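You operate a simulated robot arm through the tools that you are given. There is no shell and no other tool. Be economical: measure what you need, move in short steps, check, and stop when the job is done.

The job below is to be done with a simulated robot arm. You get a single attempt, and the scene is never put back.

Task
Put things in order on the plank top. At the end: the cream roll from the plank top stands where the blue soup bowl stood; the grey stone pestle is on the brown cocoa tin; the blue soup bowl is on the grey tray; the red bowl is on the green herbs box; whatever was shut is shut again. Leave all else as you found it, and nothing knocked over.

The check looks at the end state, three seconds after you hand in, the way a careful person would. Anything else that was tipped, shoved, dropped, spilled or broken makes it a failure.

Robot
A 7-joint arm with a two-finger parallel gripper, fixed in place. Base frame: the origin is at the foot of the arm, x ahead of it, y to its left, z up; the work surface is at about z = 0. Units: mm, rad, N and s.
With the tool pointing down near the work surface it reaches from about 220 to 580 mm from the base axis. Its first joint turns from -1.152 to 1.152 rad. Payload 2.5 kg.
Tool frame: the origin (TCP) lies between the finger pads and is the grasp point; the fingertips stand 23 mm ahead of it; z points along the fingers, y is the line along which they close. Largest opening 94 mm; finger width 38, thickness 10; the body of the gripper, 54 by 96 mm, starts 39 mm behind the TCP.
Orientation is that of the tool frame in the base frame, as a unit quaternion [x, y, z, w]. With the fingers straight down and closing along the base's y, the tool's x points along the base's -x, its y along +y and its z along -z.

Tools
- The arm moves only by the tool play_rows. Its argument "commands" is a list of rows, each a list of 7 numbers: the opening, from 0 (shut) to 1 (fully open), then the shift along the tool's x, y, z in mm, then the turn, a rotation vector about the tool's x, y, z in rad. In form: [[jaw, dx, dy, dz, ax, ay, az], ...]. A call has 1 to 10 rows; each row shifts and turns the commanded pose from where the row before left it, along the tool's axes as they then stand. Rows are played at 5 a second. More than 50 mm and 0.15 rad between two rows, or a gripper value outside its range, and nothing of the call is played. A pose out of reach is approached as far as the arm can. The call stops where the force on the tool passes 40 N (or 10 N more than at its start, if that is more) or the arm is blocked; 0.2 s more then pass. Each finger travels about 108 mm/s and halts on what it meets, pressing with about 31 N; the grip force reading is that of the motor and also rises with nothing between the fingers. The clock runs only during rows and for 0.2 s after the last one: add rows that do not move to give the fingers time. The reply holds the time, the measured pose of the TCP, the force on the tool along the base axes, the opening and the grip force, in the units named above and with some noise.
- Cameras (640 x 400 px; columns grow to the right, rows downward): "scene" is fixed at [118.7, -410.2, 541.6]; the picture's right is [0.83, -0.56, 0.00], its down [-0.34, -0.49, -0.80] and it looks along [0.45, 0.66, -0.60] (base axes); focal length 214 px, centre (320, 200). "wrist" rides on the gripper at [-39, 0, -44] in the tool frame; the picture's right is [0.00, -1.00, 0.00], its down [0.97, 0.00, -0.24] and it looks along [0.24, 0.00, 0.97] (tool axes); focal length 218 px, centre (320, 200).
- capture(camera): a new picture of that camera. No time passes.
- probe_pixels(camera, pixels): for up to 12 pixels [column, row] of the newest picture of that camera ("zoom" is the newest enlarged one), the place [x, y, z] in the base frame of the surface seen there, good to about 2 mm. No time passes.
- inspect(camera, box): a new picture of the part [left, top, right, bottom] of that camera's present view, enlarged. No time passes.
- close_job(): hands the job in; it is judged then, once.

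Keep the steps short. Do not move on a guess: measure, check each grasp and each placing, and mend mistakes. In all there are 80 turns and 46 pictures (those below and enlarged ones count). Leave the gripper open and the arm clear of the work at the hand-in unless told otherwise, and finish with a single line.

The tools are called after ">>>" by a JSON object that holds its "op" and its "data". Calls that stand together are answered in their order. play_rows: Moves the arm, as the interface text tells. Its arguments: {"type":"object","properties":{"commands":{"type":"array","items":{"type":"array","items":{"type":"number"}}}},"required":["commands"]} The other tools are called the same way: capture (camera) takes a picture; probe_pixels (camera, pixels) gives the place of the surface under pixels of a picture; inspect (camera, box) takes an enlarged picture of a part of a camera's view; close_job () hands the job in.

At the start:

```text
time_s: 0.0
eef_pos: [397.5, -29.1, 364.2]
ee_rot: [0.0, 1.0, 0.0, 0.0]
contact_force: [-0.2, -0.6, 0.2]
width: 94.0
grasp_force: 0.0
```

scene: 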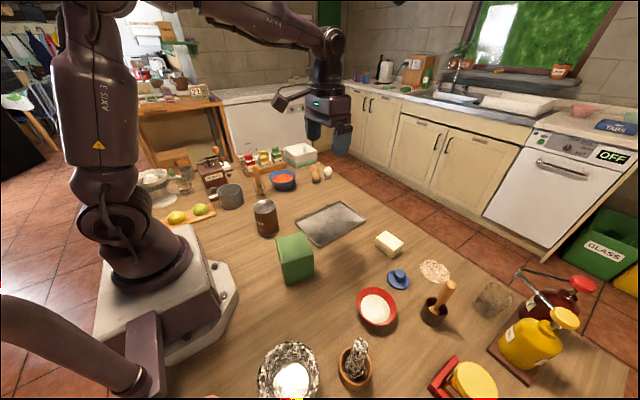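
wrist: 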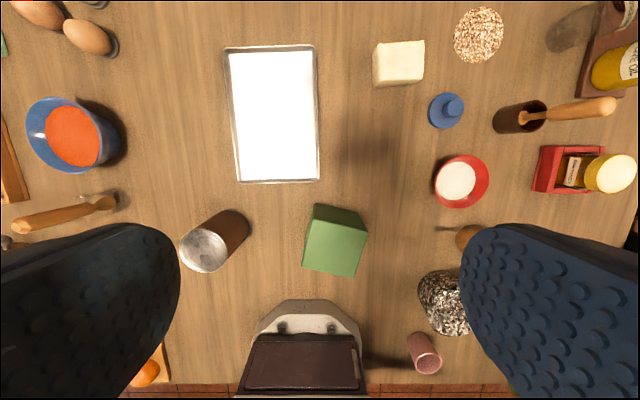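

I see a blue bowl with soup, a tray, a green box, a tin and a red bowl. I don't yet see the cream roll or the pestle for certain, so I'll enlarge parts of the scene view.

>>> {"op": "inspect", "data": {"camera": "scene", "box": [140, 130, 350, 261]}}

>>> {"op": "inspect", "data": {"camera": "scene", "box": [240, 220, 520, 395]}}

```text
3.05 times, centred on (245, 196) of scene
```

zoom: 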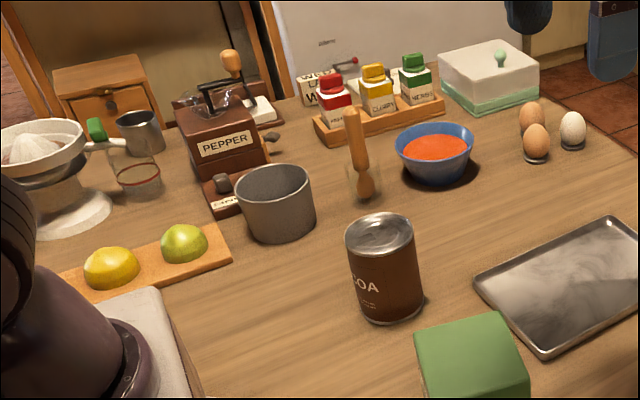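

```text
2.29 times, centred on (380, 308) of scene
```

zoom: 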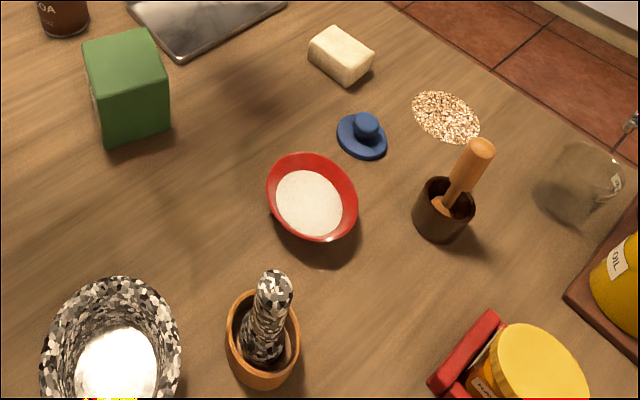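

The speckled stone pestle seems to stand in a wooden pot. I'll look closer at the cream block, the pestle and the green box from the wrist camera.

>>> {"op": "inspect", "data": {"camera": "wrist", "box": [350, 0, 640, 181]}}

>>> {"op": "inspect", "data": {"camera": "wrist", "box": [290, 170, 520, 390]}}

>>> {"op": "probe_pixels", "data": {"camera": "scene", "pixels": [[361, 343], [357, 352], [345, 377], [376, 308], [390, 240], [385, 252], [399, 250], [283, 180], [265, 207], [298, 246], [332, 222], [288, 372]]}}

>>> {"op": "probe_pixels", "data": {"camera": "wrist", "pixels": [[398, 63], [375, 42], [424, 42], [375, 84], [423, 80], [278, 115], [462, 181], [205, 250], [72, 135], [333, 248], [425, 352], [447, 110]]}}

```text
2.21 times, centred on (495, 90) of wrist
```

zoom: 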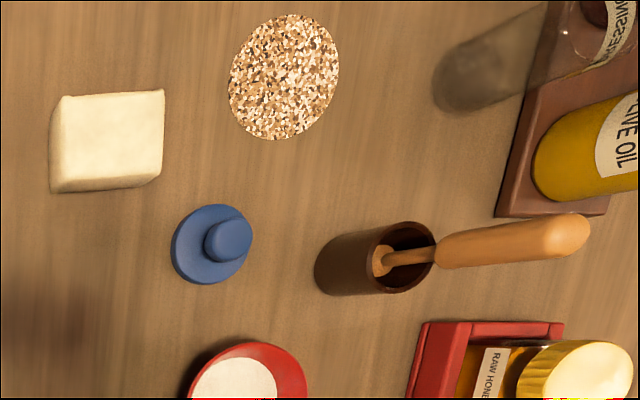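

```text
1.82 times, centred on (405, 280) of wrist
```

zoom: 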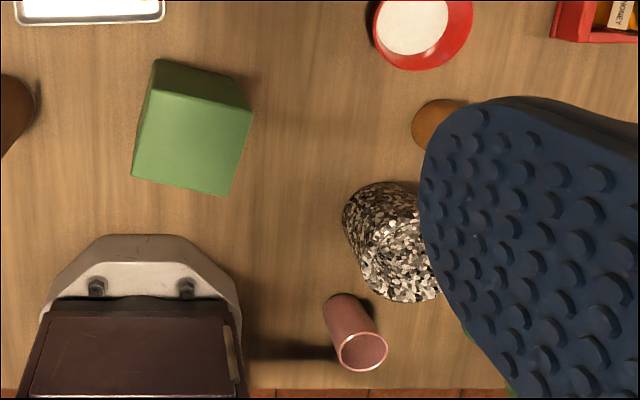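

```text
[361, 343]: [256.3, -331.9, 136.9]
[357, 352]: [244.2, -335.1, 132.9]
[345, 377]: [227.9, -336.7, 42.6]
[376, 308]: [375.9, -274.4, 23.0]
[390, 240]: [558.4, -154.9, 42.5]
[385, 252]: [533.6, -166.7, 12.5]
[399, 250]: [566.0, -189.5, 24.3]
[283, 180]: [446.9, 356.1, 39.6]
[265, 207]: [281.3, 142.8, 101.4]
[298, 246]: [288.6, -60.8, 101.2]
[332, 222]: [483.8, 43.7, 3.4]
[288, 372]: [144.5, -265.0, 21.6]
```

```text
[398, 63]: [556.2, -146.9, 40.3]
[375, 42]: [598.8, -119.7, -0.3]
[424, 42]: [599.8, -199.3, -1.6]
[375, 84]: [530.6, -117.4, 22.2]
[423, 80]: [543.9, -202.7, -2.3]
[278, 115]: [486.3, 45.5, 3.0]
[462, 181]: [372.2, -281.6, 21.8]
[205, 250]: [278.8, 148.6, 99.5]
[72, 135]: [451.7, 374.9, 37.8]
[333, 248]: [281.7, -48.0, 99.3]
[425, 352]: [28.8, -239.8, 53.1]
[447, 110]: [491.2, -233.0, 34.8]
```

I'll check the speckled item in the pot, the lidded white box and the area behind the base.

>>> {"op": "inspect", "data": {"camera": "scene", "box": [245, 320, 385, 400]}}

>>> {"op": "inspect", "data": {"camera": "scene", "box": [230, 130, 350, 205]}}

>>> {"op": "inspect", "data": {"camera": "scene", "box": [140, 140, 260, 215]}}

```text
4.57 times, centred on (315, 360) of scene
```

zoom: 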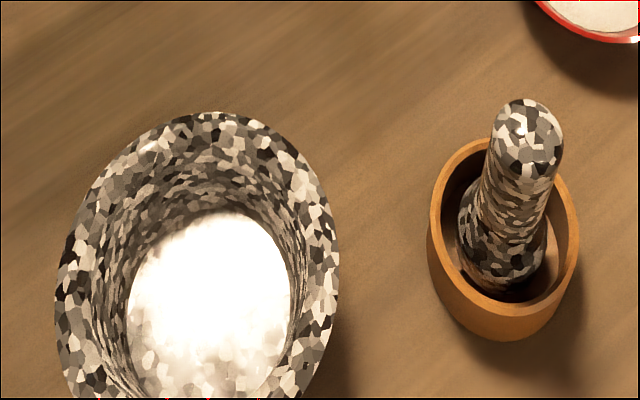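

```text
5.33 times, centred on (290, 168) of scene
```

zoom: 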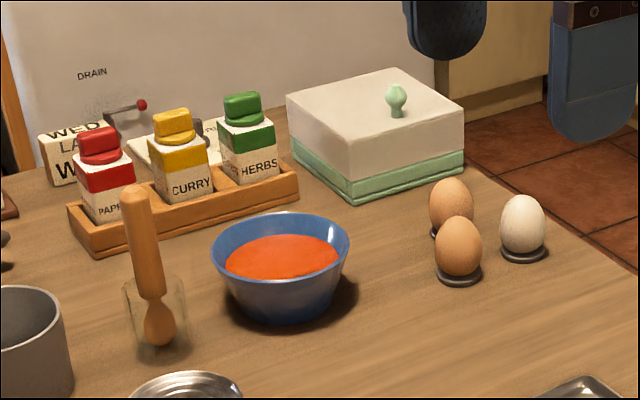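

```text
5.33 times, centred on (200, 178) of scene
```

zoom: 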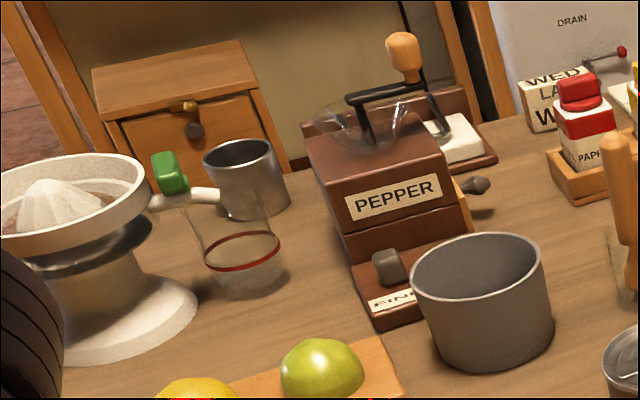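

The roll, pestle, tin, box, tray and both bowls are located. The blue bowl is first: I'll travel above it at a safe height and look down.

>>> {"op": "play_rows", "data": {"commands": [[1, 0, 42, 10, 0, 0, 0], [1, 0, 42, 10, 0, 0, 0], [1, 0, 42, 10, 0, 0, 0], [1, 0, 42, 10, 0, 0, 0], [1, 0, 42, 10, 0, 0, 0], [1, 0, 42, 10, 0, 0, 0], [1, 0, 42, 10, 0, 0, 0], [1, 0, 42, 10, 0, 0, 0], [1, 0, 0, 0, 0, 0, 0]]}}

>>> {"op": "capture", "data": {"camera": "wrist"}}

```text
time_s: 2.0
eef_pos: [394.0, 308.4, 282.4]
ee_rot: [-0.001, 1.0, 0.001, -0.001]
contact_force: [0.3, -0.9, -0.3]
width: 94.1
grasp_force: 0.1
```

```text
36 pictures are left
```

wrist: 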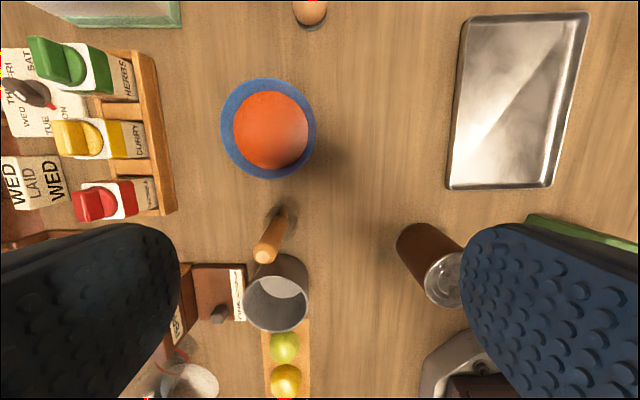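

I see the bowl from above at about (268,129). I'll probe its rim, its soup and the tray corners.

>>> {"op": "probe_pixels", "data": {"camera": "wrist", "pixels": [[223, 129], [314, 130], [270, 79], [268, 176], [311, 130], [271, 83], [270, 130], [465, 16], [588, 16], [450, 187], [550, 186], [505, 100]]}}

>>> {"op": "probe_pixels", "data": {"camera": "wrist", "pixels": [[230, 129], [272, 173], [236, 115], [304, 112], [460, 20], [582, 22], [455, 183], [548, 181], [272, 215], [262, 256], [440, 280], [120, 52]]}}

```text
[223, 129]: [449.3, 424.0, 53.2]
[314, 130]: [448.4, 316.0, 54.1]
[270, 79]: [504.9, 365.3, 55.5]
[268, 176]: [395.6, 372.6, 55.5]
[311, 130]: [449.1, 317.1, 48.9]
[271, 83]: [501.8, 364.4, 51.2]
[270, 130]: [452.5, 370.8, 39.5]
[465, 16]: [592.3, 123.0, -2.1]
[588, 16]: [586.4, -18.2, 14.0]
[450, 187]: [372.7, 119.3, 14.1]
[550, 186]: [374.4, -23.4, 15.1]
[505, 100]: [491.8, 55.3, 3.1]
```

```text
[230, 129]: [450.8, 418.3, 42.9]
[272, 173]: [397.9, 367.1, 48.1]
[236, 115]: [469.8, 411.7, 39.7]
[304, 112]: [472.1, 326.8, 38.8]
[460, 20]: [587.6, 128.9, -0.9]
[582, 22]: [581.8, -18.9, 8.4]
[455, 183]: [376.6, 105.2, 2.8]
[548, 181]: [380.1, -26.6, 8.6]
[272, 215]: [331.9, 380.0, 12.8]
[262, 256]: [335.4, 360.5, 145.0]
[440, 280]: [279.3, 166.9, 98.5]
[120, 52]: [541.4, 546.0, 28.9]
```

The bowl centre is about (450, 370), with rim radius 54 at z 55, soup at z 39 and the wall leaning about 24°. I'll grip the rim on its -y side with the tool tilted along the wall. First I'll move to a pre-grasp pose, tilted, with the jaw part open.

>>> {"op": "play_rows", "data": {"commands": [[0.36, -14, -5, 41, 0, 0, 0], [0.36, -14, -5, 41, 0, 0, 0], [0.36, -14, -5, 41, 0, 0, 0], [0.36, -14, -5, 41, 0, 0, 0], [0.36, 0, 0, 0, -0.133, 0, 0], [0.36, 0, 0, 0, -0.133, 0, 0], [0.36, 0, 0, 0, -0.133, 0, 0], [0.36, 0, 0, 0, 0, 0, 0]]}}

>>> {"op": "capture", "data": {"camera": "wrist"}}

```text
time_s: 3.8
eef_pos: [453.6, 288.5, 120.0]
ee_rot: [0.0, 0.98, 0.198, 0.0]
contact_force: [-0.2, 0.7, -0.7]
width: 33.8
grasp_force: 0.0
```

```text
35 pictures are left
```

wrist: 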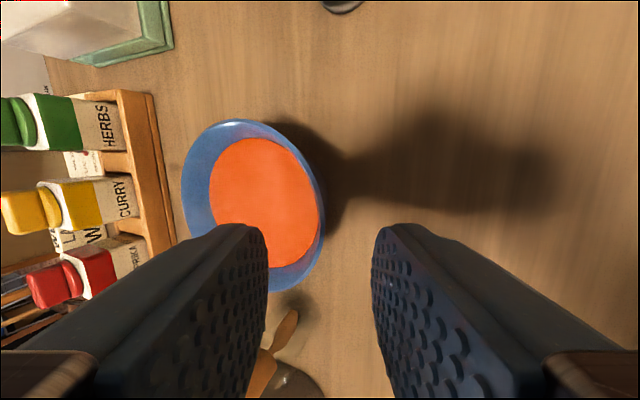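

The near rim (about column 325) lies between the fingers. I'll advance along the fingers.

>>> {"op": "play_rows", "data": {"commands": [[0.36, 1, 0, 16, 0, 0, 0], [0.36, 1, 0, 16, 0, 0, 0], [0.36, 1, 0, 16, 0, 0, 0], [0.36, 0, 0, 13, 0, 0, 0], [0.36, 0, 0, 0, 0, 0, 0]]}}

>>> {"op": "inspect", "data": {"camera": "wrist", "box": [160, 80, 480, 280]}}

```text
time_s: 5.0
eef_pos: [451.6, 313.1, 64.2]
ee_rot: [0.0, 0.98, 0.198, 0.0]
contact_force: [0.5, 0.5, 0.0]
width: 34.0
grasp_force: 0.0
```

```text
2.00 times, centred on (320, 180) of wrist
```

zoom: 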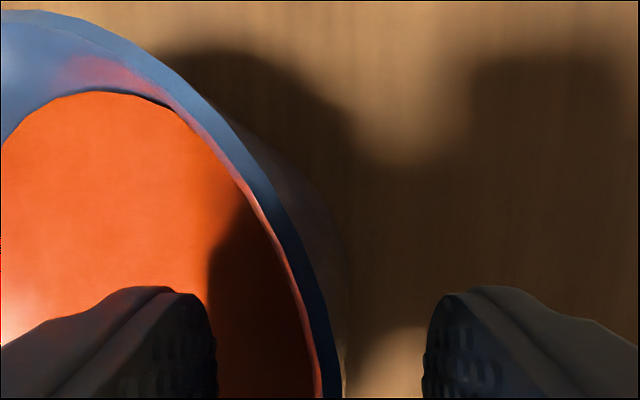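

The wall is midway between the fingers. I'll close the jaw.

>>> {"op": "play_rows", "data": {"commands": [[0.1, 0, 0, 0, 0, 0, 0], [0, 0, 0, 0, 0, 0, 0], [0, 0, 0, 0, 0, 0, 0], [0, 0, 0, 0, 0, 0, 0]]}}

```text
time_s: 6.0
eef_pos: [451.0, 311.5, 64.4]
ee_rot: [0.0, 0.98, 0.197, -0.002]
contact_force: [-0.5, 0.2, -4.1]
width: 9.6
grasp_force: 30.8
```

The jaw stopped at 9.6 mm on the wall with 31 N. I'll lift 15 mm and check that the bowl is level.

>>> {"op": "play_rows", "data": {"commands": [[0, 0, 2, -4.6, 0, 0, 0], [0, 0, 2, -4.6, 0, 0, 0], [0, 0, 2, -4.6, 0, 0, 0], [0, 0, 0, 0, 0, 0, 0]]}}

>>> {"op": "capture", "data": {"camera": "wrist"}}

>>> {"op": "inspect", "data": {"camera": "scene", "box": [230, 130, 350, 205]}}

```text
time_s: 7.0
eef_pos: [451.3, 312.4, 78.3]
ee_rot: [0.0, 0.98, 0.197, 0.001]
contact_force: [0.3, -0.2, -4.3]
width: 9.8
grasp_force: 31.2
```

```text
33 pictures are left
```

wrist: 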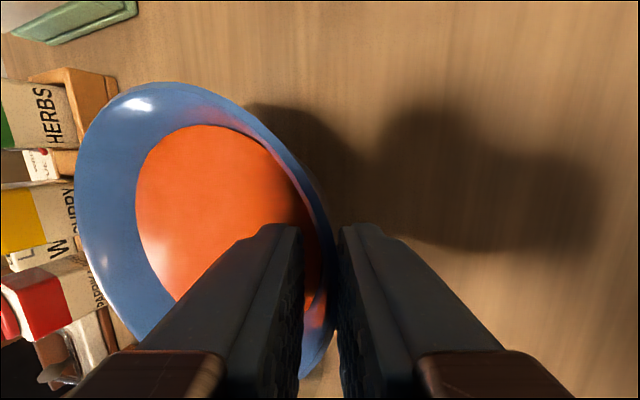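

```text
5.33 times, centred on (290, 168) of scene
```

zoom: 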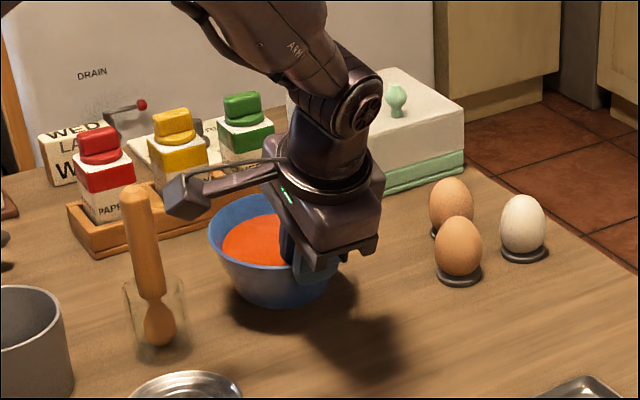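

It has lifted. I'll probe rim and soup heights for level.

>>> {"op": "probe_pixels", "data": {"camera": "wrist", "pixels": [[78, 200], [155, 85], [270, 145], [200, 150], [155, 220], [255, 160], [120, 320], [315, 200]]}}

```text
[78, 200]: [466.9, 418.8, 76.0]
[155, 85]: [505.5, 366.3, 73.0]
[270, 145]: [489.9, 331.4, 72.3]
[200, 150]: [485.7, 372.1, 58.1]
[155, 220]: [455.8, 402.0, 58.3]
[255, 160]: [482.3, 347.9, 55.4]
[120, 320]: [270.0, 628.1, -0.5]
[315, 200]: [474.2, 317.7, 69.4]
```

The bowl is nearly level (2–3 mm across). I'll raise it a further 26 mm, then carry it toward the tray centre.

>>> {"op": "play_rows", "data": {"commands": [[0, 0, 5, -12, 0, 0, 0], [0, 0, 5, -12, 0, 0, 0], [0, -3.5, -27.7, -11.6, 0, 0, 0], [0, -3.5, -27.7, -11.6, 0, 0, 0], [0, -3.5, -27.7, -11.6, 0, 0, 0], [0, -3.5, -27.7, -11.6, 0, 0, 0], [0, -3.5, -27.7, -11.6, 0, 0, 0], [0, -3.5, -27.7, -11.6, 0, 0, 0], [0, 0, 0, 0, 0, 0, 0]]}}

>>> {"op": "play_rows", "data": {"commands": [[0, -3, -27.7, -11.6, 0, 0, 0], [0, -3, -27.7, -11.6, 0, 0, 0], [0, 0, -27.7, -11.6, 0, 0, 0], [0, 0, -27.7, -11.6, 0, 0, 0], [0, 0, 0, 0, 0, 0, 0], [0, 0, 0, 0, 0, 0, 0]]}}

>>> {"op": "capture", "data": {"camera": "scene"}}

```text
time_s: 9.0
eef_pos: [473.2, 130.3, 104.6]
ee_rot: [0.0, 0.98, 0.198, 0.0]
contact_force: [-0.6, -1.1, -4.0]
width: 9.9
grasp_force: 31.4
```

```text
time_s: 10.4
eef_pos: [478.2, 9.6, 105.1]
ee_rot: [0.0, 0.98, 0.199, 0.0]
contact_force: [0.0, -0.9, -3.7]
width: 10.0
grasp_force: 31.1
```

```text
31 pictures are left
```

scene: 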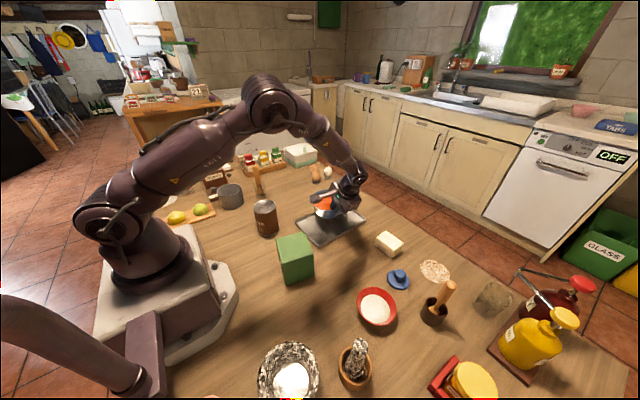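

The bowl hangs over the tray. I'll move 20 mm more, then lower most of the way.

>>> {"op": "play_rows", "data": {"commands": [[0, 0, -18.4, -7.8, 0, 0, 0], [0, 0, -3.9, 9.2, 0, 0, 0], [0, 0, -3.9, 9.2, 0, 0, 0], [0, 0, -3.9, 9.2, 0, 0, 0], [0, 0, 0, 0, 0, 0, 0]]}}

>>> {"op": "inspect", "data": {"camera": "scene", "box": [270, 170, 390, 245]}}

```text
time_s: 11.6
eef_pos: [478.2, -10.3, 75.1]
ee_rot: [0.0, 0.98, 0.198, 0.0]
contact_force: [0.4, 0.0, -4.1]
width: 9.7
grasp_force: 31.5
```

```text
5.33 times, centred on (330, 208) of scene
```

zoom: 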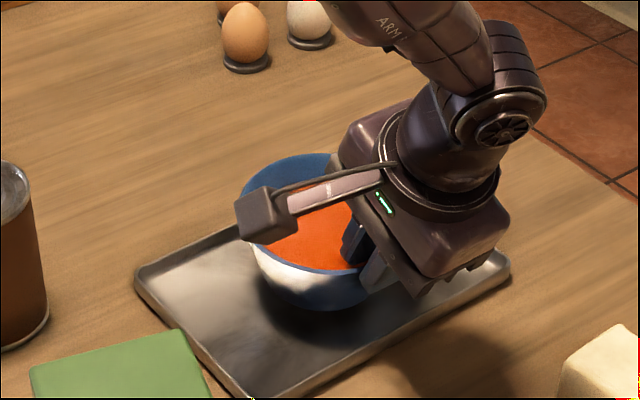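

Well centred. I'll lower gently and watch the force.

>>> {"op": "play_rows", "data": {"commands": [[0, 0, -1.2, 2.8, 0, 0, 0], [0, 0, -1.2, 2.8, 0, 0, 0], [0, 0, -0.6, 1.4, 0, 0, 0], [0, 0, 0, 0, 0, 0, 0]]}}

```text
time_s: 12.6
eef_pos: [478.1, -8.7, 66.6]
ee_rot: [0.0, 0.98, 0.198, 0.0]
contact_force: [-3.2, -1.5, 6.9]
width: 9.9
grasp_force: 30.9
```

Contact is made (force z went from -4 to +7). I'll open slowly and back off along the fingers.

>>> {"op": "play_rows", "data": {"commands": [[0.15, 0, 0, 0, 0, 0, 0], [0.3, 0, 0, 0, 0, 0, 0], [0.36, 0, 0, 0, 0, 0, 0], [0.36, 0, 0, -15, 0, 0, 0], [0.36, 0, 0, -30, 0, 0, 0], [0.36, 0, 0, -40, 0, 0, 0], [0.36, 0, 0, -40, 0, 0, 0], [0.36, 0, 0, 0, 0, 0, 0]]}}

>>> {"op": "capture", "data": {"camera": "wrist"}}

```text
time_s: 14.4
eef_pos: [478.1, -58.7, 183.2]
ee_rot: [0.0, 0.98, 0.199, 0.0]
contact_force: [0.1, 0.1, 0.7]
width: 33.8
grasp_force: 0.0
```

```text
29 pictures are left
```

wrist: 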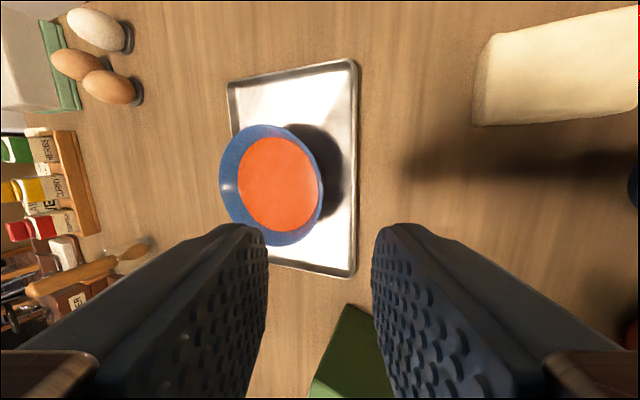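

The blue bowl sits on the tray. Next I'll straighten the tool and move above the cream roll.

>>> {"op": "play_rows", "data": {"commands": [[0.6, 0, 0, -10, 0.133, 0, 0], [1, 0, 0, -10, 0.133, 0, 0], [1, 0, 0, 0, 0.133, 0, 0], [1, -6, -32, 0, 0, 0, 0], [1, -6, -32, 0, 0, 0, 0], [1, -6, -32, 0, 0, 0, 0], [1, 0, 0, 0, 0, 0, 0]]}}

>>> {"op": "capture", "data": {"camera": "wrist"}}

```text
time_s: 16.0
eef_pos: [493.6, -159.7, 201.3]
ee_rot: [0.0, 1.0, 0.001, 0.0]
contact_force: [0.4, 0.3, -0.3]
width: 94.1
grasp_force: 0.1
```

```text
28 pictures are left
```

wrist: 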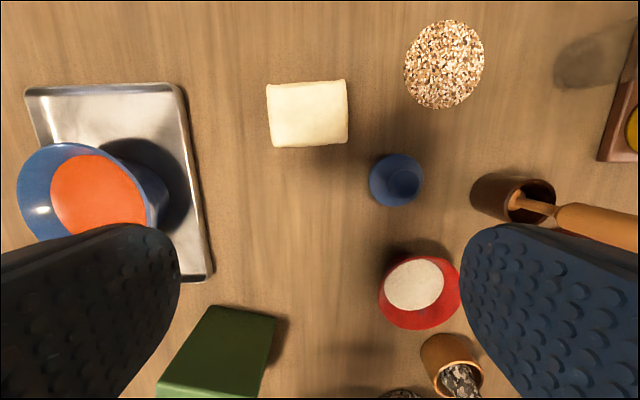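

I'll probe the roll's extents.

>>> {"op": "probe_pixels", "data": {"camera": "wrist", "pixels": [[270, 100], [345, 100], [308, 84], [308, 116], [272, 119], [346, 119], [275, 140], [344, 137], [270, 86], [343, 83], [308, 142], [308, 110]]}}

>>> {"op": "inspect", "data": {"camera": "scene", "box": [360, 215, 440, 265]}}

```text
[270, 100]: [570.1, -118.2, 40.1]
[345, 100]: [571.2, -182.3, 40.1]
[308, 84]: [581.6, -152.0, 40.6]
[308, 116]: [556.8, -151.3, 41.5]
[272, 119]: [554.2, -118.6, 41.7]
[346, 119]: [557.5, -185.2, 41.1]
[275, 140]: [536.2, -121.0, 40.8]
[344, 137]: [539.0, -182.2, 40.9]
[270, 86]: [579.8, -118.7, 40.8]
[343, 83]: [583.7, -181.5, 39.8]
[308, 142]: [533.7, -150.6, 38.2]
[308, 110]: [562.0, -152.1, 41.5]
```

```text
8.00 times, centred on (400, 240) of scene
```

zoom: 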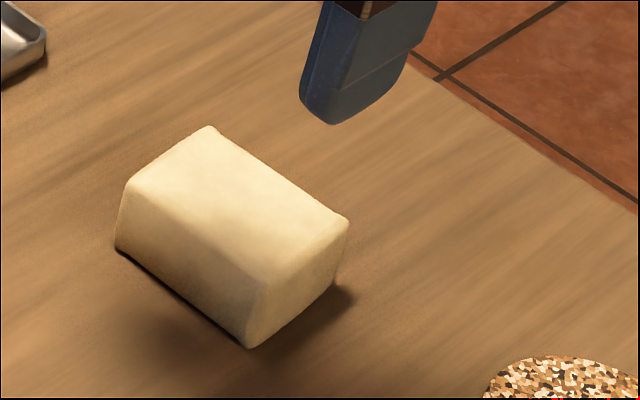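

The roll is centred at (558, -151), 66 mm along y and 41 mm high. I'll move over it and lower with the jaws open along y.

>>> {"op": "play_rows", "data": {"commands": [[1, -18, 3, 25, 0, 0, 0], [1, -18, 3, 25, 0, 0, 0], [1, -19, 2.7, 25, 0, 0, 0], [1, 0, 0, 30, 0, 0, 0], [1, 0, 0, 0, 0, 0, 0]]}}

>>> {"op": "play_rows", "data": {"commands": [[1, 0, 0, 22, 0, 0, 0], [1, 0, 0, 22, 0, 0, 0], [1, 0, 0, 22, 0, 0, 0], [1, 0, 0, 0, 0, 0, 0]]}}

>>> {"op": "capture", "data": {"camera": "wrist"}}

```text
time_s: 17.2
eef_pos: [548.9, -152.7, 96.0]
ee_rot: [0.0, 1.0, 0.0, -0.001]
contact_force: [-0.8, 0.5, 0.2]
width: 94.0
grasp_force: 0.1
```

```text
time_s: 18.2
eef_pos: [549.2, -151.3, 29.5]
ee_rot: [-0.001, 1.0, 0.0, 0.0]
contact_force: [-0.7, -0.1, 0.7]
width: 93.7
grasp_force: 0.1
```

```text
26 pictures are left
```

wrist: 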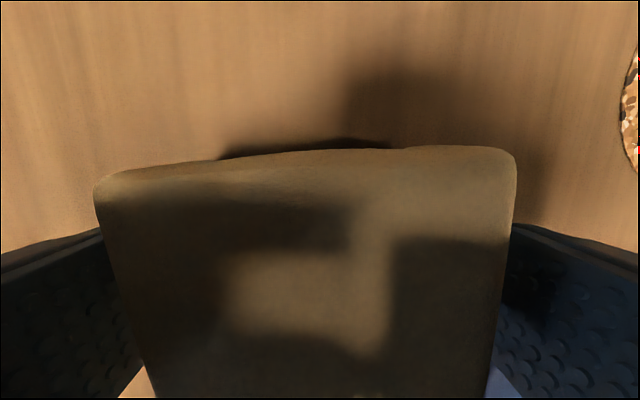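

The roll lies between the pads. I'll close and lift 60 mm.

>>> {"op": "play_rows", "data": {"commands": [[0.6, 0, 0, 0, 0, 0, 0], [0.4, 0, 0, 0, 0, 0, 0], [0.4, 0, 0, 0, 0, 0, 0], [0.4, 0, 0, -10, 0, 0, 0], [0.4, 0, 0, -25, 0, 0, 0], [0.4, 0, 0, -25, 0, 0, 0], [0.4, 0, 0, 0, 0, 0, 0]]}}

>>> {"op": "inspect", "data": {"camera": "scene", "box": [300, 140, 460, 240]}}

```text
time_s: 19.8
eef_pos: [551.7, -151.3, 90.3]
ee_rot: [0.0, 1.0, 0.001, 0.0]
contact_force: [-0.1, -0.2, -0.9]
width: 74.2
grasp_force: 31.6
```

```text
4.00 times, centred on (380, 190) of scene
```

zoom: 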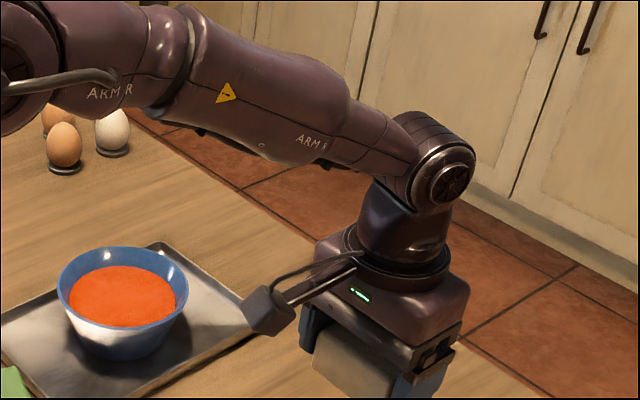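

The roll is held at 74 mm. I'll raise it well above the bowl and carry it toward the bowl's old place (450, 370).

>>> {"op": "play_rows", "data": {"commands": [[0.4, 12, 0, -30, 0, 0, 0], [0.4, 12, 0, -30, 0, 0, 0], [0.4, 8.8, 43, 0, 0, 0, 0], [0.4, 8.8, 43, 0, 0, 0, 0], [0.4, 8.8, 43, 0, 0, 0, 0], [0.4, 8.8, 43, 0, 0, 0, 0], [0.4, 8.8, 43, 0, 0, 0, 0], [0.4, 8.8, 43, 0, 0, 0, 0], [0.4, 8.8, 43, 0, 0, 0, 0], [0.4, 0, 0, 0, 0, 0, 0]]}}

>>> {"op": "play_rows", "data": {"commands": [[0.4, 4.8, 44, 0, 0, 0, 0], [0.4, 4.8, 44, 0, 0, 0, 0], [0.4, 4.8, 44, 0, 0, 0, 0], [0.4, 4.8, 44, 0, 0, 0, 0], [0.4, 4.8, 44, 0, 0, 0, 0], [0.4, 0, 0, 35, 0, 0, 0], [0.4, 0, 0, 30, 0, 0, 0], [0.4, 0, 0, 0, 0, 0, 0]]}}

>>> {"op": "capture", "data": {"camera": "wrist"}}

>>> {"op": "inspect", "data": {"camera": "scene", "box": [200, 120, 360, 220]}}

```text
time_s: 22.0
eef_pos: [466.4, 150.8, 152.2]
ee_rot: [0.0, 1.0, 0.001, 0.0]
contact_force: [0.0, 0.3, 0.1]
width: 74.1
grasp_force: 31.5
```

```text
time_s: 23.8
eef_pos: [441.3, 371.1, 84.9]
ee_rot: [0.001, 1.0, -0.001, 0.0]
contact_force: [0.2, 0.8, -0.6]
width: 74.2
grasp_force: 30.9
```

```text
24 pictures are left
```

wrist: 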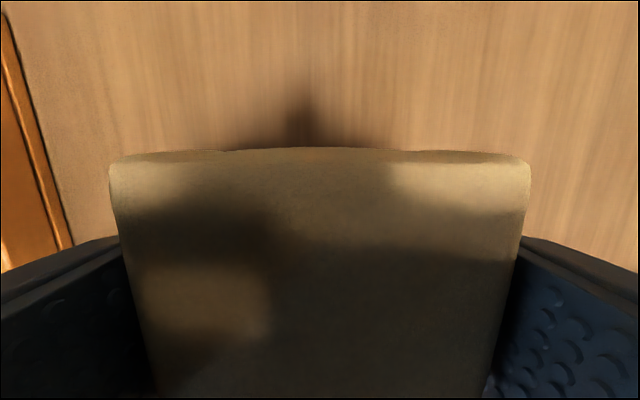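

```text
4.00 times, centred on (280, 170) of scene
```

zoom: 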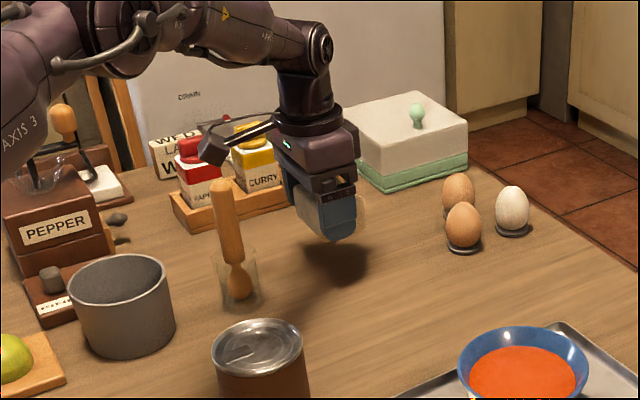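

Clear around. I'll lower 50 mm, then slowly.

>>> {"op": "play_rows", "data": {"commands": [[0.4, 0, 0, 25, 0, 0, 0], [0.4, 0, 0, 20, 0, 0, 0], [0.4, 0, 0, 5, 0, 0, 0], [0.4, 0, 0, 2.5, 0, 0, 0], [0.4, 0, 0, 1.5, 0, 0, 0], [0.4, 0, 0, 0, 0, 0, 0]]}}

```text
time_s: 25.2
eef_pos: [440.2, 371.2, 30.3]
ee_rot: [-0.001, 1.0, 0.0, 0.0]
contact_force: [0.7, 0.0, -0.7]
width: 74.3
grasp_force: 30.8
```

>>> {"op": "play_rows", "data": {"commands": [[0.4, 0, 0, 1, 0, 0, 0], [0.4, 0, 0, 0, 0, 0, 0], [0.85, 0, 0, 0, 0, 0, 0], [1, 0, 0, 0, 0, 0, 0], [1, 0, 0, -20, 0, 0, 0], [1, 0, 0, -40, 0, 0, 0], [1, 0, 0, -40, 0, 0, 0], [1, 0, 0, -40, 0, 0, 0], [1, 0, 0, 0, 0, 0, 0]]}}

>>> {"op": "capture", "data": {"camera": "wrist"}}

```text
time_s: 27.2
eef_pos: [441.4, 369.6, 172.0]
ee_rot: [0.0, 1.0, 0.0, 0.0]
contact_force: [0.6, -0.3, -0.3]
width: 93.9
grasp_force: 0.0
```

```text
22 pictures are left
```

wrist: 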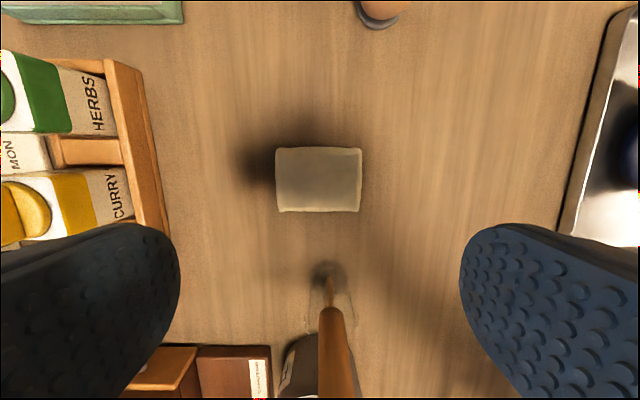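

The roll stands alone. I'll verify its position.

>>> {"op": "probe_pixels", "data": {"camera": "wrist", "pixels": [[319, 180], [278, 180], [359, 180], [319, 150], [319, 209]]}}

```text
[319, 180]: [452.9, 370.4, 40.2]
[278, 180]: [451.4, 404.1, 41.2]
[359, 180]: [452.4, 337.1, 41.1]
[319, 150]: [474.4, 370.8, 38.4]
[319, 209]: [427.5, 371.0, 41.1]
```

The roll is centred at (451, 371), as wanted. Now I'll rise and travel over to the red bowl and pestle side for a look.

>>> {"op": "play_rows", "data": {"commands": [[1, 0, 0, -45, 0, 0, 0], [1, 0, 0, -45, 0, 0, 0], [1, 8, -44, 0, 0, 0, 0], [1, 8, -44, 0, 0, 0, 0], [1, 8, -44, 0, 0, 0, 0], [1, 8, -44, 0, 0, 0, 0], [1, 8, -44, 0, 0, 0, 0], [1, 8, -44, 0, 0, 0, 0], [1, 8, -44, 0, 0, 0, 0], [1, 8, -44, 0, 0, 0, 0]]}}

>>> {"op": "play_rows", "data": {"commands": [[1, 8, -44, 0, 0, 0, 0], [1, 8, -44, 0, 0, 0, 0], [1, 8, -44, 0, 0, 0, 0], [1, 8, -44, 0, 0, 0, 0], [1, 8, -44, 0, 0, 0, 0], [1, 0, 0, 0, 0, 0, 0]]}}

>>> {"op": "capture", "data": {"camera": "wrist"}}

```text
time_s: 29.4
eef_pos: [375.4, 15.9, 260.0]
ee_rot: [-0.001, 1.0, 0.0, 0.0]
contact_force: [0.1, 0.8, -0.6]
width: 94.0
grasp_force: 0.0
```

```text
time_s: 30.8
eef_pos: [336.0, -203.6, 261.4]
ee_rot: [0.0, 1.0, 0.0, 0.0]
contact_force: [-0.8, -0.2, -0.8]
width: 94.3
grasp_force: 0.1
```

```text
21 pictures are left
```

wrist: 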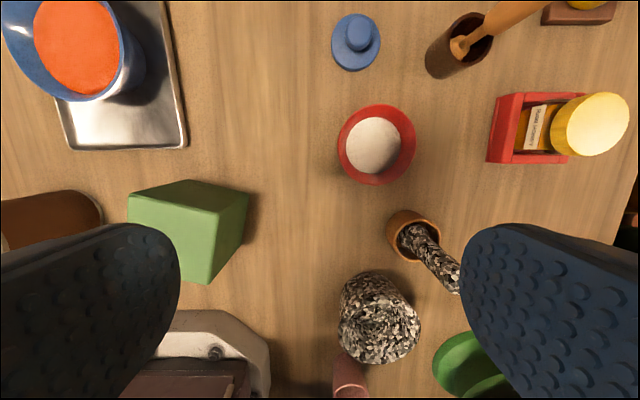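

I see the red bowl at (376,145), the green box, the pestle in its pot at (415,235), and the lid. I'll probe all of them.

>>> {"op": "probe_pixels", "data": {"camera": "wrist", "pixels": [[340, 145], [414, 145], [376, 107], [376, 183], [376, 145], [350, 125], [400, 150], [412, 238], [440, 264], [452, 280], [390, 230], [415, 213]]}}

>>> {"op": "probe_pixels", "data": {"camera": "wrist", "pixels": [[131, 198], [188, 182], [246, 195], [205, 280], [218, 213], [185, 205], [425, 242], [395, 245], [438, 230], [380, 320], [357, 32], [480, 350]]}}

>>> {"op": "inspect", "data": {"camera": "wrist", "box": [330, 90, 490, 300]}}

```text
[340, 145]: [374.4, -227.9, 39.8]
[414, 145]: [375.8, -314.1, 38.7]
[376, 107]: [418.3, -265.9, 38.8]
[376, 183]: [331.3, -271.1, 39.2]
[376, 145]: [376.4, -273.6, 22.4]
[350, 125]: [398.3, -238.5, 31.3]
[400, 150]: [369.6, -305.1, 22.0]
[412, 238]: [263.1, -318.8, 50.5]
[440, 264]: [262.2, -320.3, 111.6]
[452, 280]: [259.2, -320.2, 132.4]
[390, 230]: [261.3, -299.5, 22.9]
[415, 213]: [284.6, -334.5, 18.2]
```

```text
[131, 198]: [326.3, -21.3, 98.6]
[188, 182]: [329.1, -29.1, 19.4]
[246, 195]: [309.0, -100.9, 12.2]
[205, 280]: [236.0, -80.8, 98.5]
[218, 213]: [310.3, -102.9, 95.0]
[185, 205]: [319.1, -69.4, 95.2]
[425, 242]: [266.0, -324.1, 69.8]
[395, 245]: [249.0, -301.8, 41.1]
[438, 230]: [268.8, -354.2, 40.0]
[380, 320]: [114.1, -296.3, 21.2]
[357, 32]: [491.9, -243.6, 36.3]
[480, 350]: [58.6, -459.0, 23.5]
```

```text
1.90 times, centred on (410, 195) of wrist
```

zoom: 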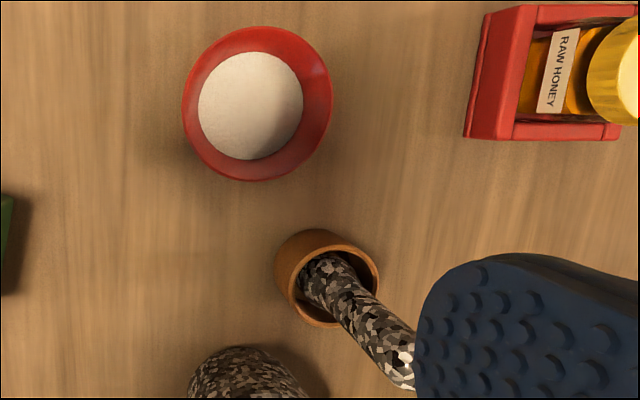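

The red bowl is centred at (375, -271), with rim radius 43 at z 39 and flour at z 22. The box top is centred at (281, -51) at z 97. I'll grip the bowl's +y rim with the tool tilted along the wall. Pre-grasp first.

>>> {"op": "play_rows", "data": {"commands": [[0.36, -10, 1.2, 40, 0, 0, 0], [0.36, -10, 1.2, 40, 0, 0, 0], [0.36, -10, 1.2, 40, 0, 0, 0], [0.36, -9, 1.2, 39, 0, 0, 0], [0.36, 0, 0, 0, 0.15, 0, 0], [0.36, 0, 0, 0, 0.15, 0, 0], [0.36, 0, 0, 0, 0.15, 0, 0], [0.36, 0, 0, 0, 0, 0, 0]]}}

>>> {"op": "capture", "data": {"camera": "wrist"}}

```text
time_s: 32.6
eef_pos: [375.1, -197.2, 101.5]
ee_rot: [0.0, 0.975, -0.224, -0.001]
contact_force: [0.0, -0.4, -0.3]
width: 33.8
grasp_force: 0.0
```

```text
19 pictures are left
```

wrist: 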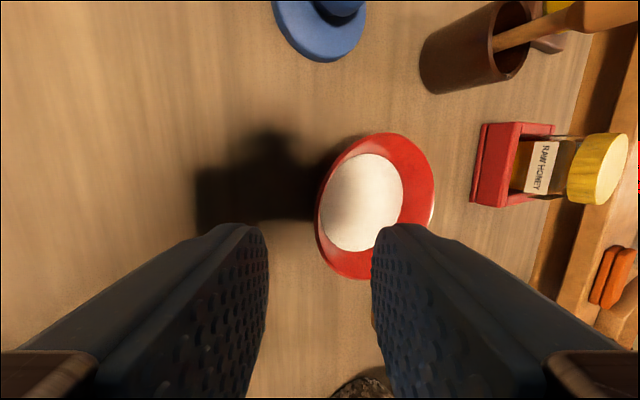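

The near rim (column 318) lies between the fingers. I'll advance 60 mm, then close.

>>> {"op": "play_rows", "data": {"commands": [[0.36, 0, -0.7, 20, 0, 0, 0], [0.36, 0, -0.7, 20, 0, 0, 0], [0.36, 0, 0, 14, 0, 0, 0], [0.36, 0, 0, 6, 0, 0, 0], [0.36, 0, 0, 0, 0, 0, 0]]}}

>>> {"op": "play_rows", "data": {"commands": [[0.15, 0, 0, 0, 0, 0, 0], [0, 0, 0, 0, 0, 0, 0], [0, 0, 0, 0, 0, 0, 0], [0, 0, 0, 0, 0, 0, 0]]}}

```text
time_s: 33.8
eef_pos: [376.2, -224.4, 46.7]
ee_rot: [0.0, 0.975, -0.224, 0.0]
contact_force: [-0.4, 0.6, -0.3]
width: 33.8
grasp_force: 0.1
```

```text
time_s: 34.8
eef_pos: [375.4, -224.5, 47.0]
ee_rot: [0.0, 0.975, -0.223, 0.001]
contact_force: [-0.3, 0.5, 1.7]
width: 13.9
grasp_force: 31.3
```

Gripped at 13.9 mm. I'll lift 15 mm and check.

>>> {"op": "play_rows", "data": {"commands": [[0, 0, -2.2, -4.5, 0, 0, 0], [0, 0, -2.2, -4.5, 0, 0, 0], [0, 0, -2.2, -4.5, 0, 0, 0], [0, 0, 0, 0, 0, 0, 0], [0, 0, 0, 0, 0, 0, 0]]}}

>>> {"op": "capture", "data": {"camera": "wrist"}}

>>> {"op": "probe_pixels", "data": {"camera": "wrist", "pixels": [[440, 110], [510, 200], [480, 130], [400, 150], [450, 200], [370, 130], [400, 200]]}}

```text
time_s: 36.0
eef_pos: [376.9, -224.2, 61.9]
ee_rot: [0.0, 0.975, -0.223, 0.0]
contact_force: [1.5, -0.4, -1.7]
width: 14.1
grasp_force: 30.5
```

```text
18 pictures are left
```

wrist: 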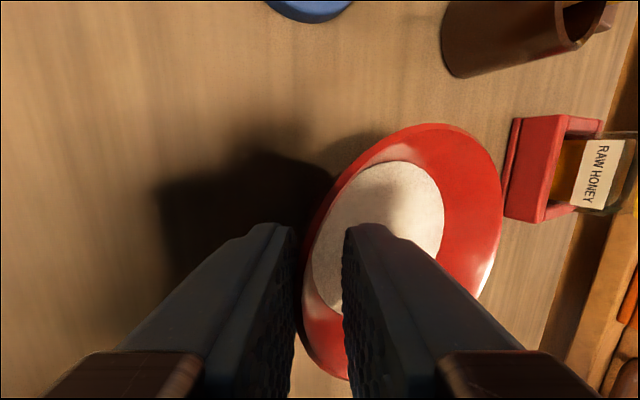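

```text
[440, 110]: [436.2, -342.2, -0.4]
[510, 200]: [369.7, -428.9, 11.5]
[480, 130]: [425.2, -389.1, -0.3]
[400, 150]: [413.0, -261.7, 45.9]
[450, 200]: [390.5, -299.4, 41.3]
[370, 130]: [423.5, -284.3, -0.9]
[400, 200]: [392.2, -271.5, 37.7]
```

>>> {"op": "probe_pixels", "data": {"camera": "wrist", "pixels": [[497, 190], [430, 125], [340, 185], [330, 220], [435, 220], [390, 175], [485, 150]]}}

```text
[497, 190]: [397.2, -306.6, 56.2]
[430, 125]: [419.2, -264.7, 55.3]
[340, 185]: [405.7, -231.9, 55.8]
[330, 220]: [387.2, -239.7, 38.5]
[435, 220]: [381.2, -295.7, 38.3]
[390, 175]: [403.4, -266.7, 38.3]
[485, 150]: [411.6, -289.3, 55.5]
```

The bowl is level (rim z 55–56, flour z 38). I'll lift 133 mm and carry it to just above the green box.

>>> {"op": "play_rows", "data": {"commands": [[0, 0, -14.5, -30, 0, 0, 0], [0, 0, -14.5, -30, 0, 0, 0], [0, 0, -14.5, -30, 0, 0, 0], [0, 0, -14.5, -30, 0, 0, 0], [0, 15.9, 33, -15.9, 0, 0, 0], [0, 15.9, 33, -15.9, 0, 0, 0], [0, 15.9, 33, -15.9, 0, 0, 0], [0, 15.9, 33, -15.9, 0, 0, 0], [0, 0, 0, 0, 0, 0, 0]]}}

>>> {"op": "play_rows", "data": {"commands": [[0, 15.9, 33, -15.9, 0, 0, 0], [0, 15.9, 33, -15.9, 0, 0, 0], [0, 0, 0, 0, 0, 0, 0], [0, 0, 0, 0, 0, 0, 0]]}}

>>> {"op": "inspect", "data": {"camera": "scene", "box": [210, 160, 410, 285]}}

```text
time_s: 38.0
eef_pos: [312.6, -76.9, 194.6]
ee_rot: [-0.001, 0.975, -0.223, 0.0]
contact_force: [0.1, -0.1, -2.1]
width: 14.1
grasp_force: 30.6
```

```text
time_s: 39.0
eef_pos: [278.5, -4.1, 194.6]
ee_rot: [0.0, 0.975, -0.223, 0.001]
contact_force: [-0.3, 0.0, -1.6]
width: 14.0
grasp_force: 30.4
```

```text
3.20 times, centred on (310, 222) of scene
```

zoom: 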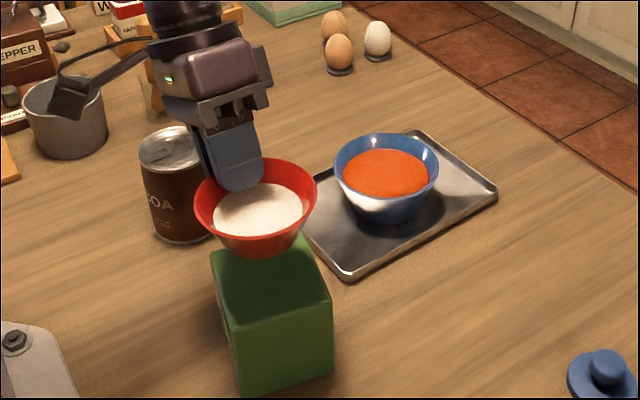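

The bowl is centred over the box. I'll shift x by +2.5 mm, then lower 42 mm and slow down.

>>> {"op": "play_rows", "data": {"commands": [[0, -2.5, 6.1, 12.6, 0, 0, 0], [0, 0, 6.1, 12.6, 0, 0, 0], [0, 0, 6.1, 12.6, 0, 0, 0], [0, 0, 0.9, 1.8, 0, 0, 0], [0, 0, 0.9, 1.8, 0, 0, 0], [0, 0, 0.9, 1.8, 0, 0, 0], [0, 0, 0, 0, 0, 0, 0]]}}

```text
time_s: 40.6
eef_pos: [283.1, -5.3, 146.7]
ee_rot: [0.0, 0.975, -0.222, 0.0]
contact_force: [-2.3, 2.8, 7.2]
width: 14.0
grasp_force: 30.9
```

Contact: force z is +7. A quick look before releasing.

>>> {"op": "inspect", "data": {"camera": "scene", "box": [240, 190, 360, 290]}}

```text
4.00 times, centred on (300, 240) of scene
```

zoom: 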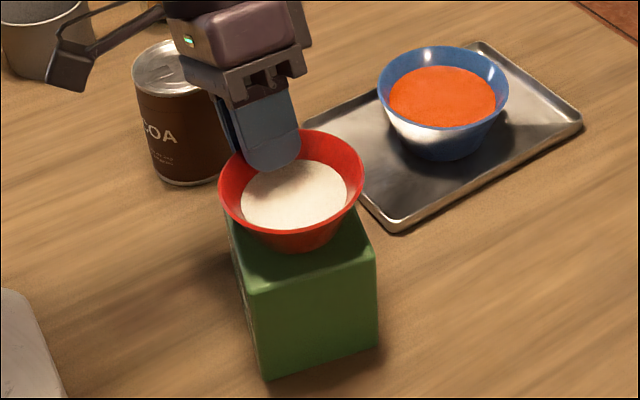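

It rests on the box top. I'll open gently and retreat along the fingers.

>>> {"op": "play_rows", "data": {"commands": [[0.18, 0, 0, 0, 0, 0, 0], [0.3, 0, 0, 0, 0, 0, 0], [0.36, 0, 0, 0, 0, 0, 0], [0.36, 0, 0, -12, 0, 0, 0], [0.36, 0, 0, -25, 0, 0, 0], [0.36, 0, 0, -40, 0, 0, 0], [0.36, 0, 0, -40, 0, 0, 0], [0.36, 0, 0, 0, 0, 0, 0]]}}

>>> {"op": "inspect", "data": {"camera": "scene", "box": [240, 190, 360, 290]}}

```text
time_s: 42.4
eef_pos: [281.0, 44.9, 254.5]
ee_rot: [0.001, 0.975, -0.223, -0.001]
contact_force: [-0.4, -0.1, 0.3]
width: 33.9
grasp_force: 0.0
```

```text
4.00 times, centred on (300, 240) of scene
```

zoom: 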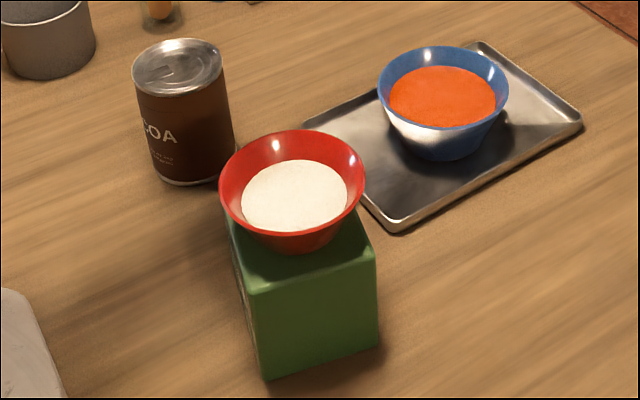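

The red bowl stands level on the box. I'll probe the tin's top from this picture, and the bowl's rim for level.

>>> {"op": "probe_pixels", "data": {"camera": "zoom", "pixels": [[137, 70], [219, 60], [175, 42], [180, 91], [178, 66], [221, 190], [362, 175], [292, 132], [290, 228], [300, 190], [440, 95]]}}

```text
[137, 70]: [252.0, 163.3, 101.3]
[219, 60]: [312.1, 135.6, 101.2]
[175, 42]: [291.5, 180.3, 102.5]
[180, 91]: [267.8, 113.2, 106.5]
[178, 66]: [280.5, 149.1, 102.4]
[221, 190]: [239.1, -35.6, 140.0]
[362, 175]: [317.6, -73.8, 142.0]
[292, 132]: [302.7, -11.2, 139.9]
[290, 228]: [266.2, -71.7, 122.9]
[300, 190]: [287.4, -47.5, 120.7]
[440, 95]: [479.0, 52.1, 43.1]
```

The tin's top is centred at (281, 148), radius 34, z 101. Next is the pestle: I'll straighten the tool and move near it for a close look.

>>> {"op": "play_rows", "data": {"commands": [[0.5, 0, 0, -10, -0.15, 0, 0], [0.7, 0, 0, 0, -0.15, 0, 0], [0.7, 0, 0, 0, -0.15, 0, 0], [0.7, -2, -45, 0, 0, 0, 0], [0.7, -2, -45, 0, 0, 0, 0], [0.7, -2, -45, 0, 0, 0, 0], [0.7, -2, -45, 0, 0, 0, 0], [0.7, -2, -45, 0, 0, 0, 0], [0.7, -2, -45, 0, 0, 0, 0], [0.7, 0, 0, 0, 0, 0, 0]]}}

>>> {"op": "play_rows", "data": {"commands": [[0.7, 10, -40, 0, 0, 0, 0], [0.7, 10, -40, 0, 0, 0, 0], [0.7, 8, -20, 0, 0, 0, 0], [0.7, 0, 0, 0, 0, 0, 0]]}}

>>> {"op": "capture", "data": {"camera": "wrist"}}

>>> {"op": "inspect", "data": {"camera": "scene", "box": [315, 315, 405, 400]}}

```text
time_s: 44.6
eef_pos: [292.1, -219.3, 260.8]
ee_rot: [0.0, 1.0, 0.0, 0.0]
contact_force: [-0.6, -0.1, 0.5]
width: 65.8
grasp_force: 0.1
```

```text
time_s: 45.6
eef_pos: [265.9, -316.4, 260.1]
ee_rot: [0.001, 1.0, -0.001, 0.0]
contact_force: [0.2, 0.5, 0.3]
width: 65.7
grasp_force: 0.0
```

```text
14 pictures are left
```

wrist: 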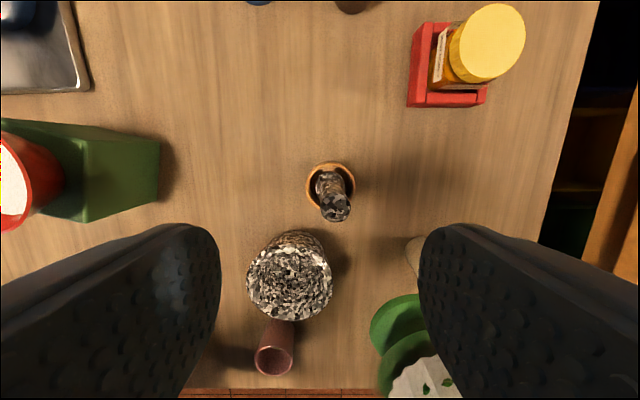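

```text
4.71 times, centred on (360, 358) of scene
```

zoom: 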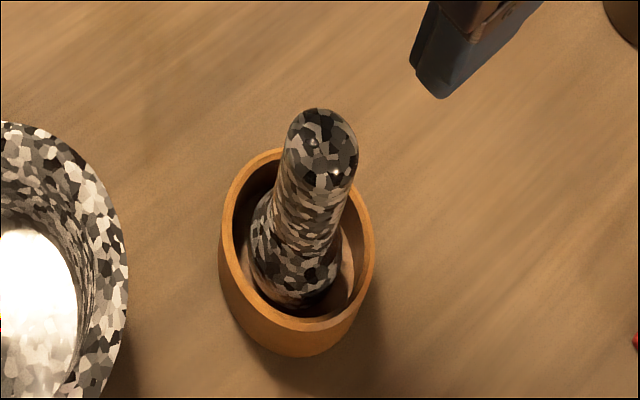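

I'll probe the pestle, the pot rim and the unknown pale thing at (413,255).

>>> {"op": "probe_pixels", "data": {"camera": "wrist", "pixels": [[335, 207], [322, 207], [349, 207], [335, 217], [328, 185], [322, 176], [337, 176], [310, 185], [353, 185], [331, 165], [325, 205], [413, 252]]}}

>>> {"op": "probe_pixels", "data": {"camera": "zoom", "pixels": [[323, 125], [290, 145], [355, 145], [320, 165], [280, 200], [340, 200], [255, 235], [275, 290], [325, 280], [300, 240], [265, 153], [370, 250]]}}

```text
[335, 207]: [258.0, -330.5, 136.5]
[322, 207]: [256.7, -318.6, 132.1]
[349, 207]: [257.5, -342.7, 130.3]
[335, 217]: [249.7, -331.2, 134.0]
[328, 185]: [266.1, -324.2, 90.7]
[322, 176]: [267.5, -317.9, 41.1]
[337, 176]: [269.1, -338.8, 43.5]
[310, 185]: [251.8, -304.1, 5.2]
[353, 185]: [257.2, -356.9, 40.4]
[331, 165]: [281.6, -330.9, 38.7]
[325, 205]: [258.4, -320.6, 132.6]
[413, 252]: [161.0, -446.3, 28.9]
```

```text
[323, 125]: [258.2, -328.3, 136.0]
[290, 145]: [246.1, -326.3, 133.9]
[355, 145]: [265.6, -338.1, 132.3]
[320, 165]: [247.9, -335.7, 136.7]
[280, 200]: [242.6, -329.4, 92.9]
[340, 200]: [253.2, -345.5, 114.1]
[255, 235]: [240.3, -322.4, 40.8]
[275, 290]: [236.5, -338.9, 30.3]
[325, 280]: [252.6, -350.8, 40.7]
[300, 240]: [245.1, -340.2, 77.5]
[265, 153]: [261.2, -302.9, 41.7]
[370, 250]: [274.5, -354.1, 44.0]
```

The pestle is upright with its axis at (256, -331), shaft radius 13, top z 137 and a wider base of about 20 mm radius. I'll descend around the shaft to TCP z 108.

>>> {"op": "play_rows", "data": {"commands": [[0.7, 5, -7, 0, 0, 0, 0], [0.7, 5, -7.4, 20, 0, 0, 0], [0.7, 0, 0, 40, 0, 0, 0], [0.7, 0, 0, 20, 0, 0, 0], [0.7, 0, 0, 0, 0, 0, 0]]}}

>>> {"op": "capture", "data": {"camera": "wrist"}}

```text
time_s: 46.8
eef_pos: [257.8, -334.7, 181.7]
ee_rot: [0.0, 1.0, 0.0, -0.001]
contact_force: [0.0, 0.0, -0.6]
width: 65.9
grasp_force: 0.1
```

```text
12 pictures are left
```

wrist: 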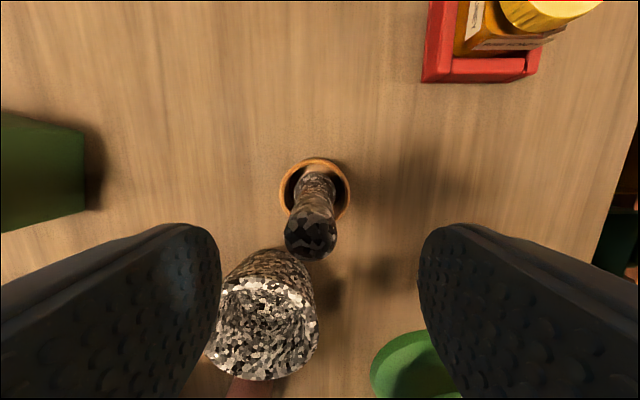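

The pestle's top shows at column 311, about 4 mm left of centre. I'll check the mortar's nearest edge before going lower.

>>> {"op": "probe_pixels", "data": {"camera": "wrist", "pixels": [[311, 235], [270, 252], [295, 258], [305, 275], [240, 262], [262, 285], [311, 185], [305, 310]]}}

```text
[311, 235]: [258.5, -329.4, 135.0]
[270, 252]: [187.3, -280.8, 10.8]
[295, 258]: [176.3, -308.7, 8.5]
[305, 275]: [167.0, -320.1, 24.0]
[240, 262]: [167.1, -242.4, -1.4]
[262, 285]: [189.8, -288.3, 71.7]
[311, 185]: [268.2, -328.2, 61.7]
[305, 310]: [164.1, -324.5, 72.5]
```

The mortar edge at x 190 is clear of the fingers (x ≥ 230). I'll centre and descend.

>>> {"op": "play_rows", "data": {"commands": [[0.7, 1, 4.2, 0, 0, 0, 0], [0.7, 0, 0, 25, 0, 0, 0], [0.7, 0, 0, 25, 0, 0, 0], [0.7, 0, 0, 23, 0, 0, 0], [0.7, 0, 0, 0, 0, 0, 0]]}}

>>> {"op": "play_rows", "data": {"commands": [[0.4, 0, 0, 0, 0, 0, 0], [0.2, 0, 0, 0, 0, 0, 0], [0, 0, 0, 0, 0, 0, 0], [0, 0, 0, 0, 0, 0, 0]]}}

```text
time_s: 48.0
eef_pos: [254.4, -329.1, 108.1]
ee_rot: [0.0, 1.0, 0.0, 0.001]
contact_force: [0.5, 0.2, 0.2]
width: 66.0
grasp_force: 0.0
```

```text
time_s: 49.0
eef_pos: [255.0, -328.1, 108.9]
ee_rot: [0.0, 1.0, 0.0, 0.0]
contact_force: [1.0, -0.3, 0.5]
width: 24.6
grasp_force: 31.4
```

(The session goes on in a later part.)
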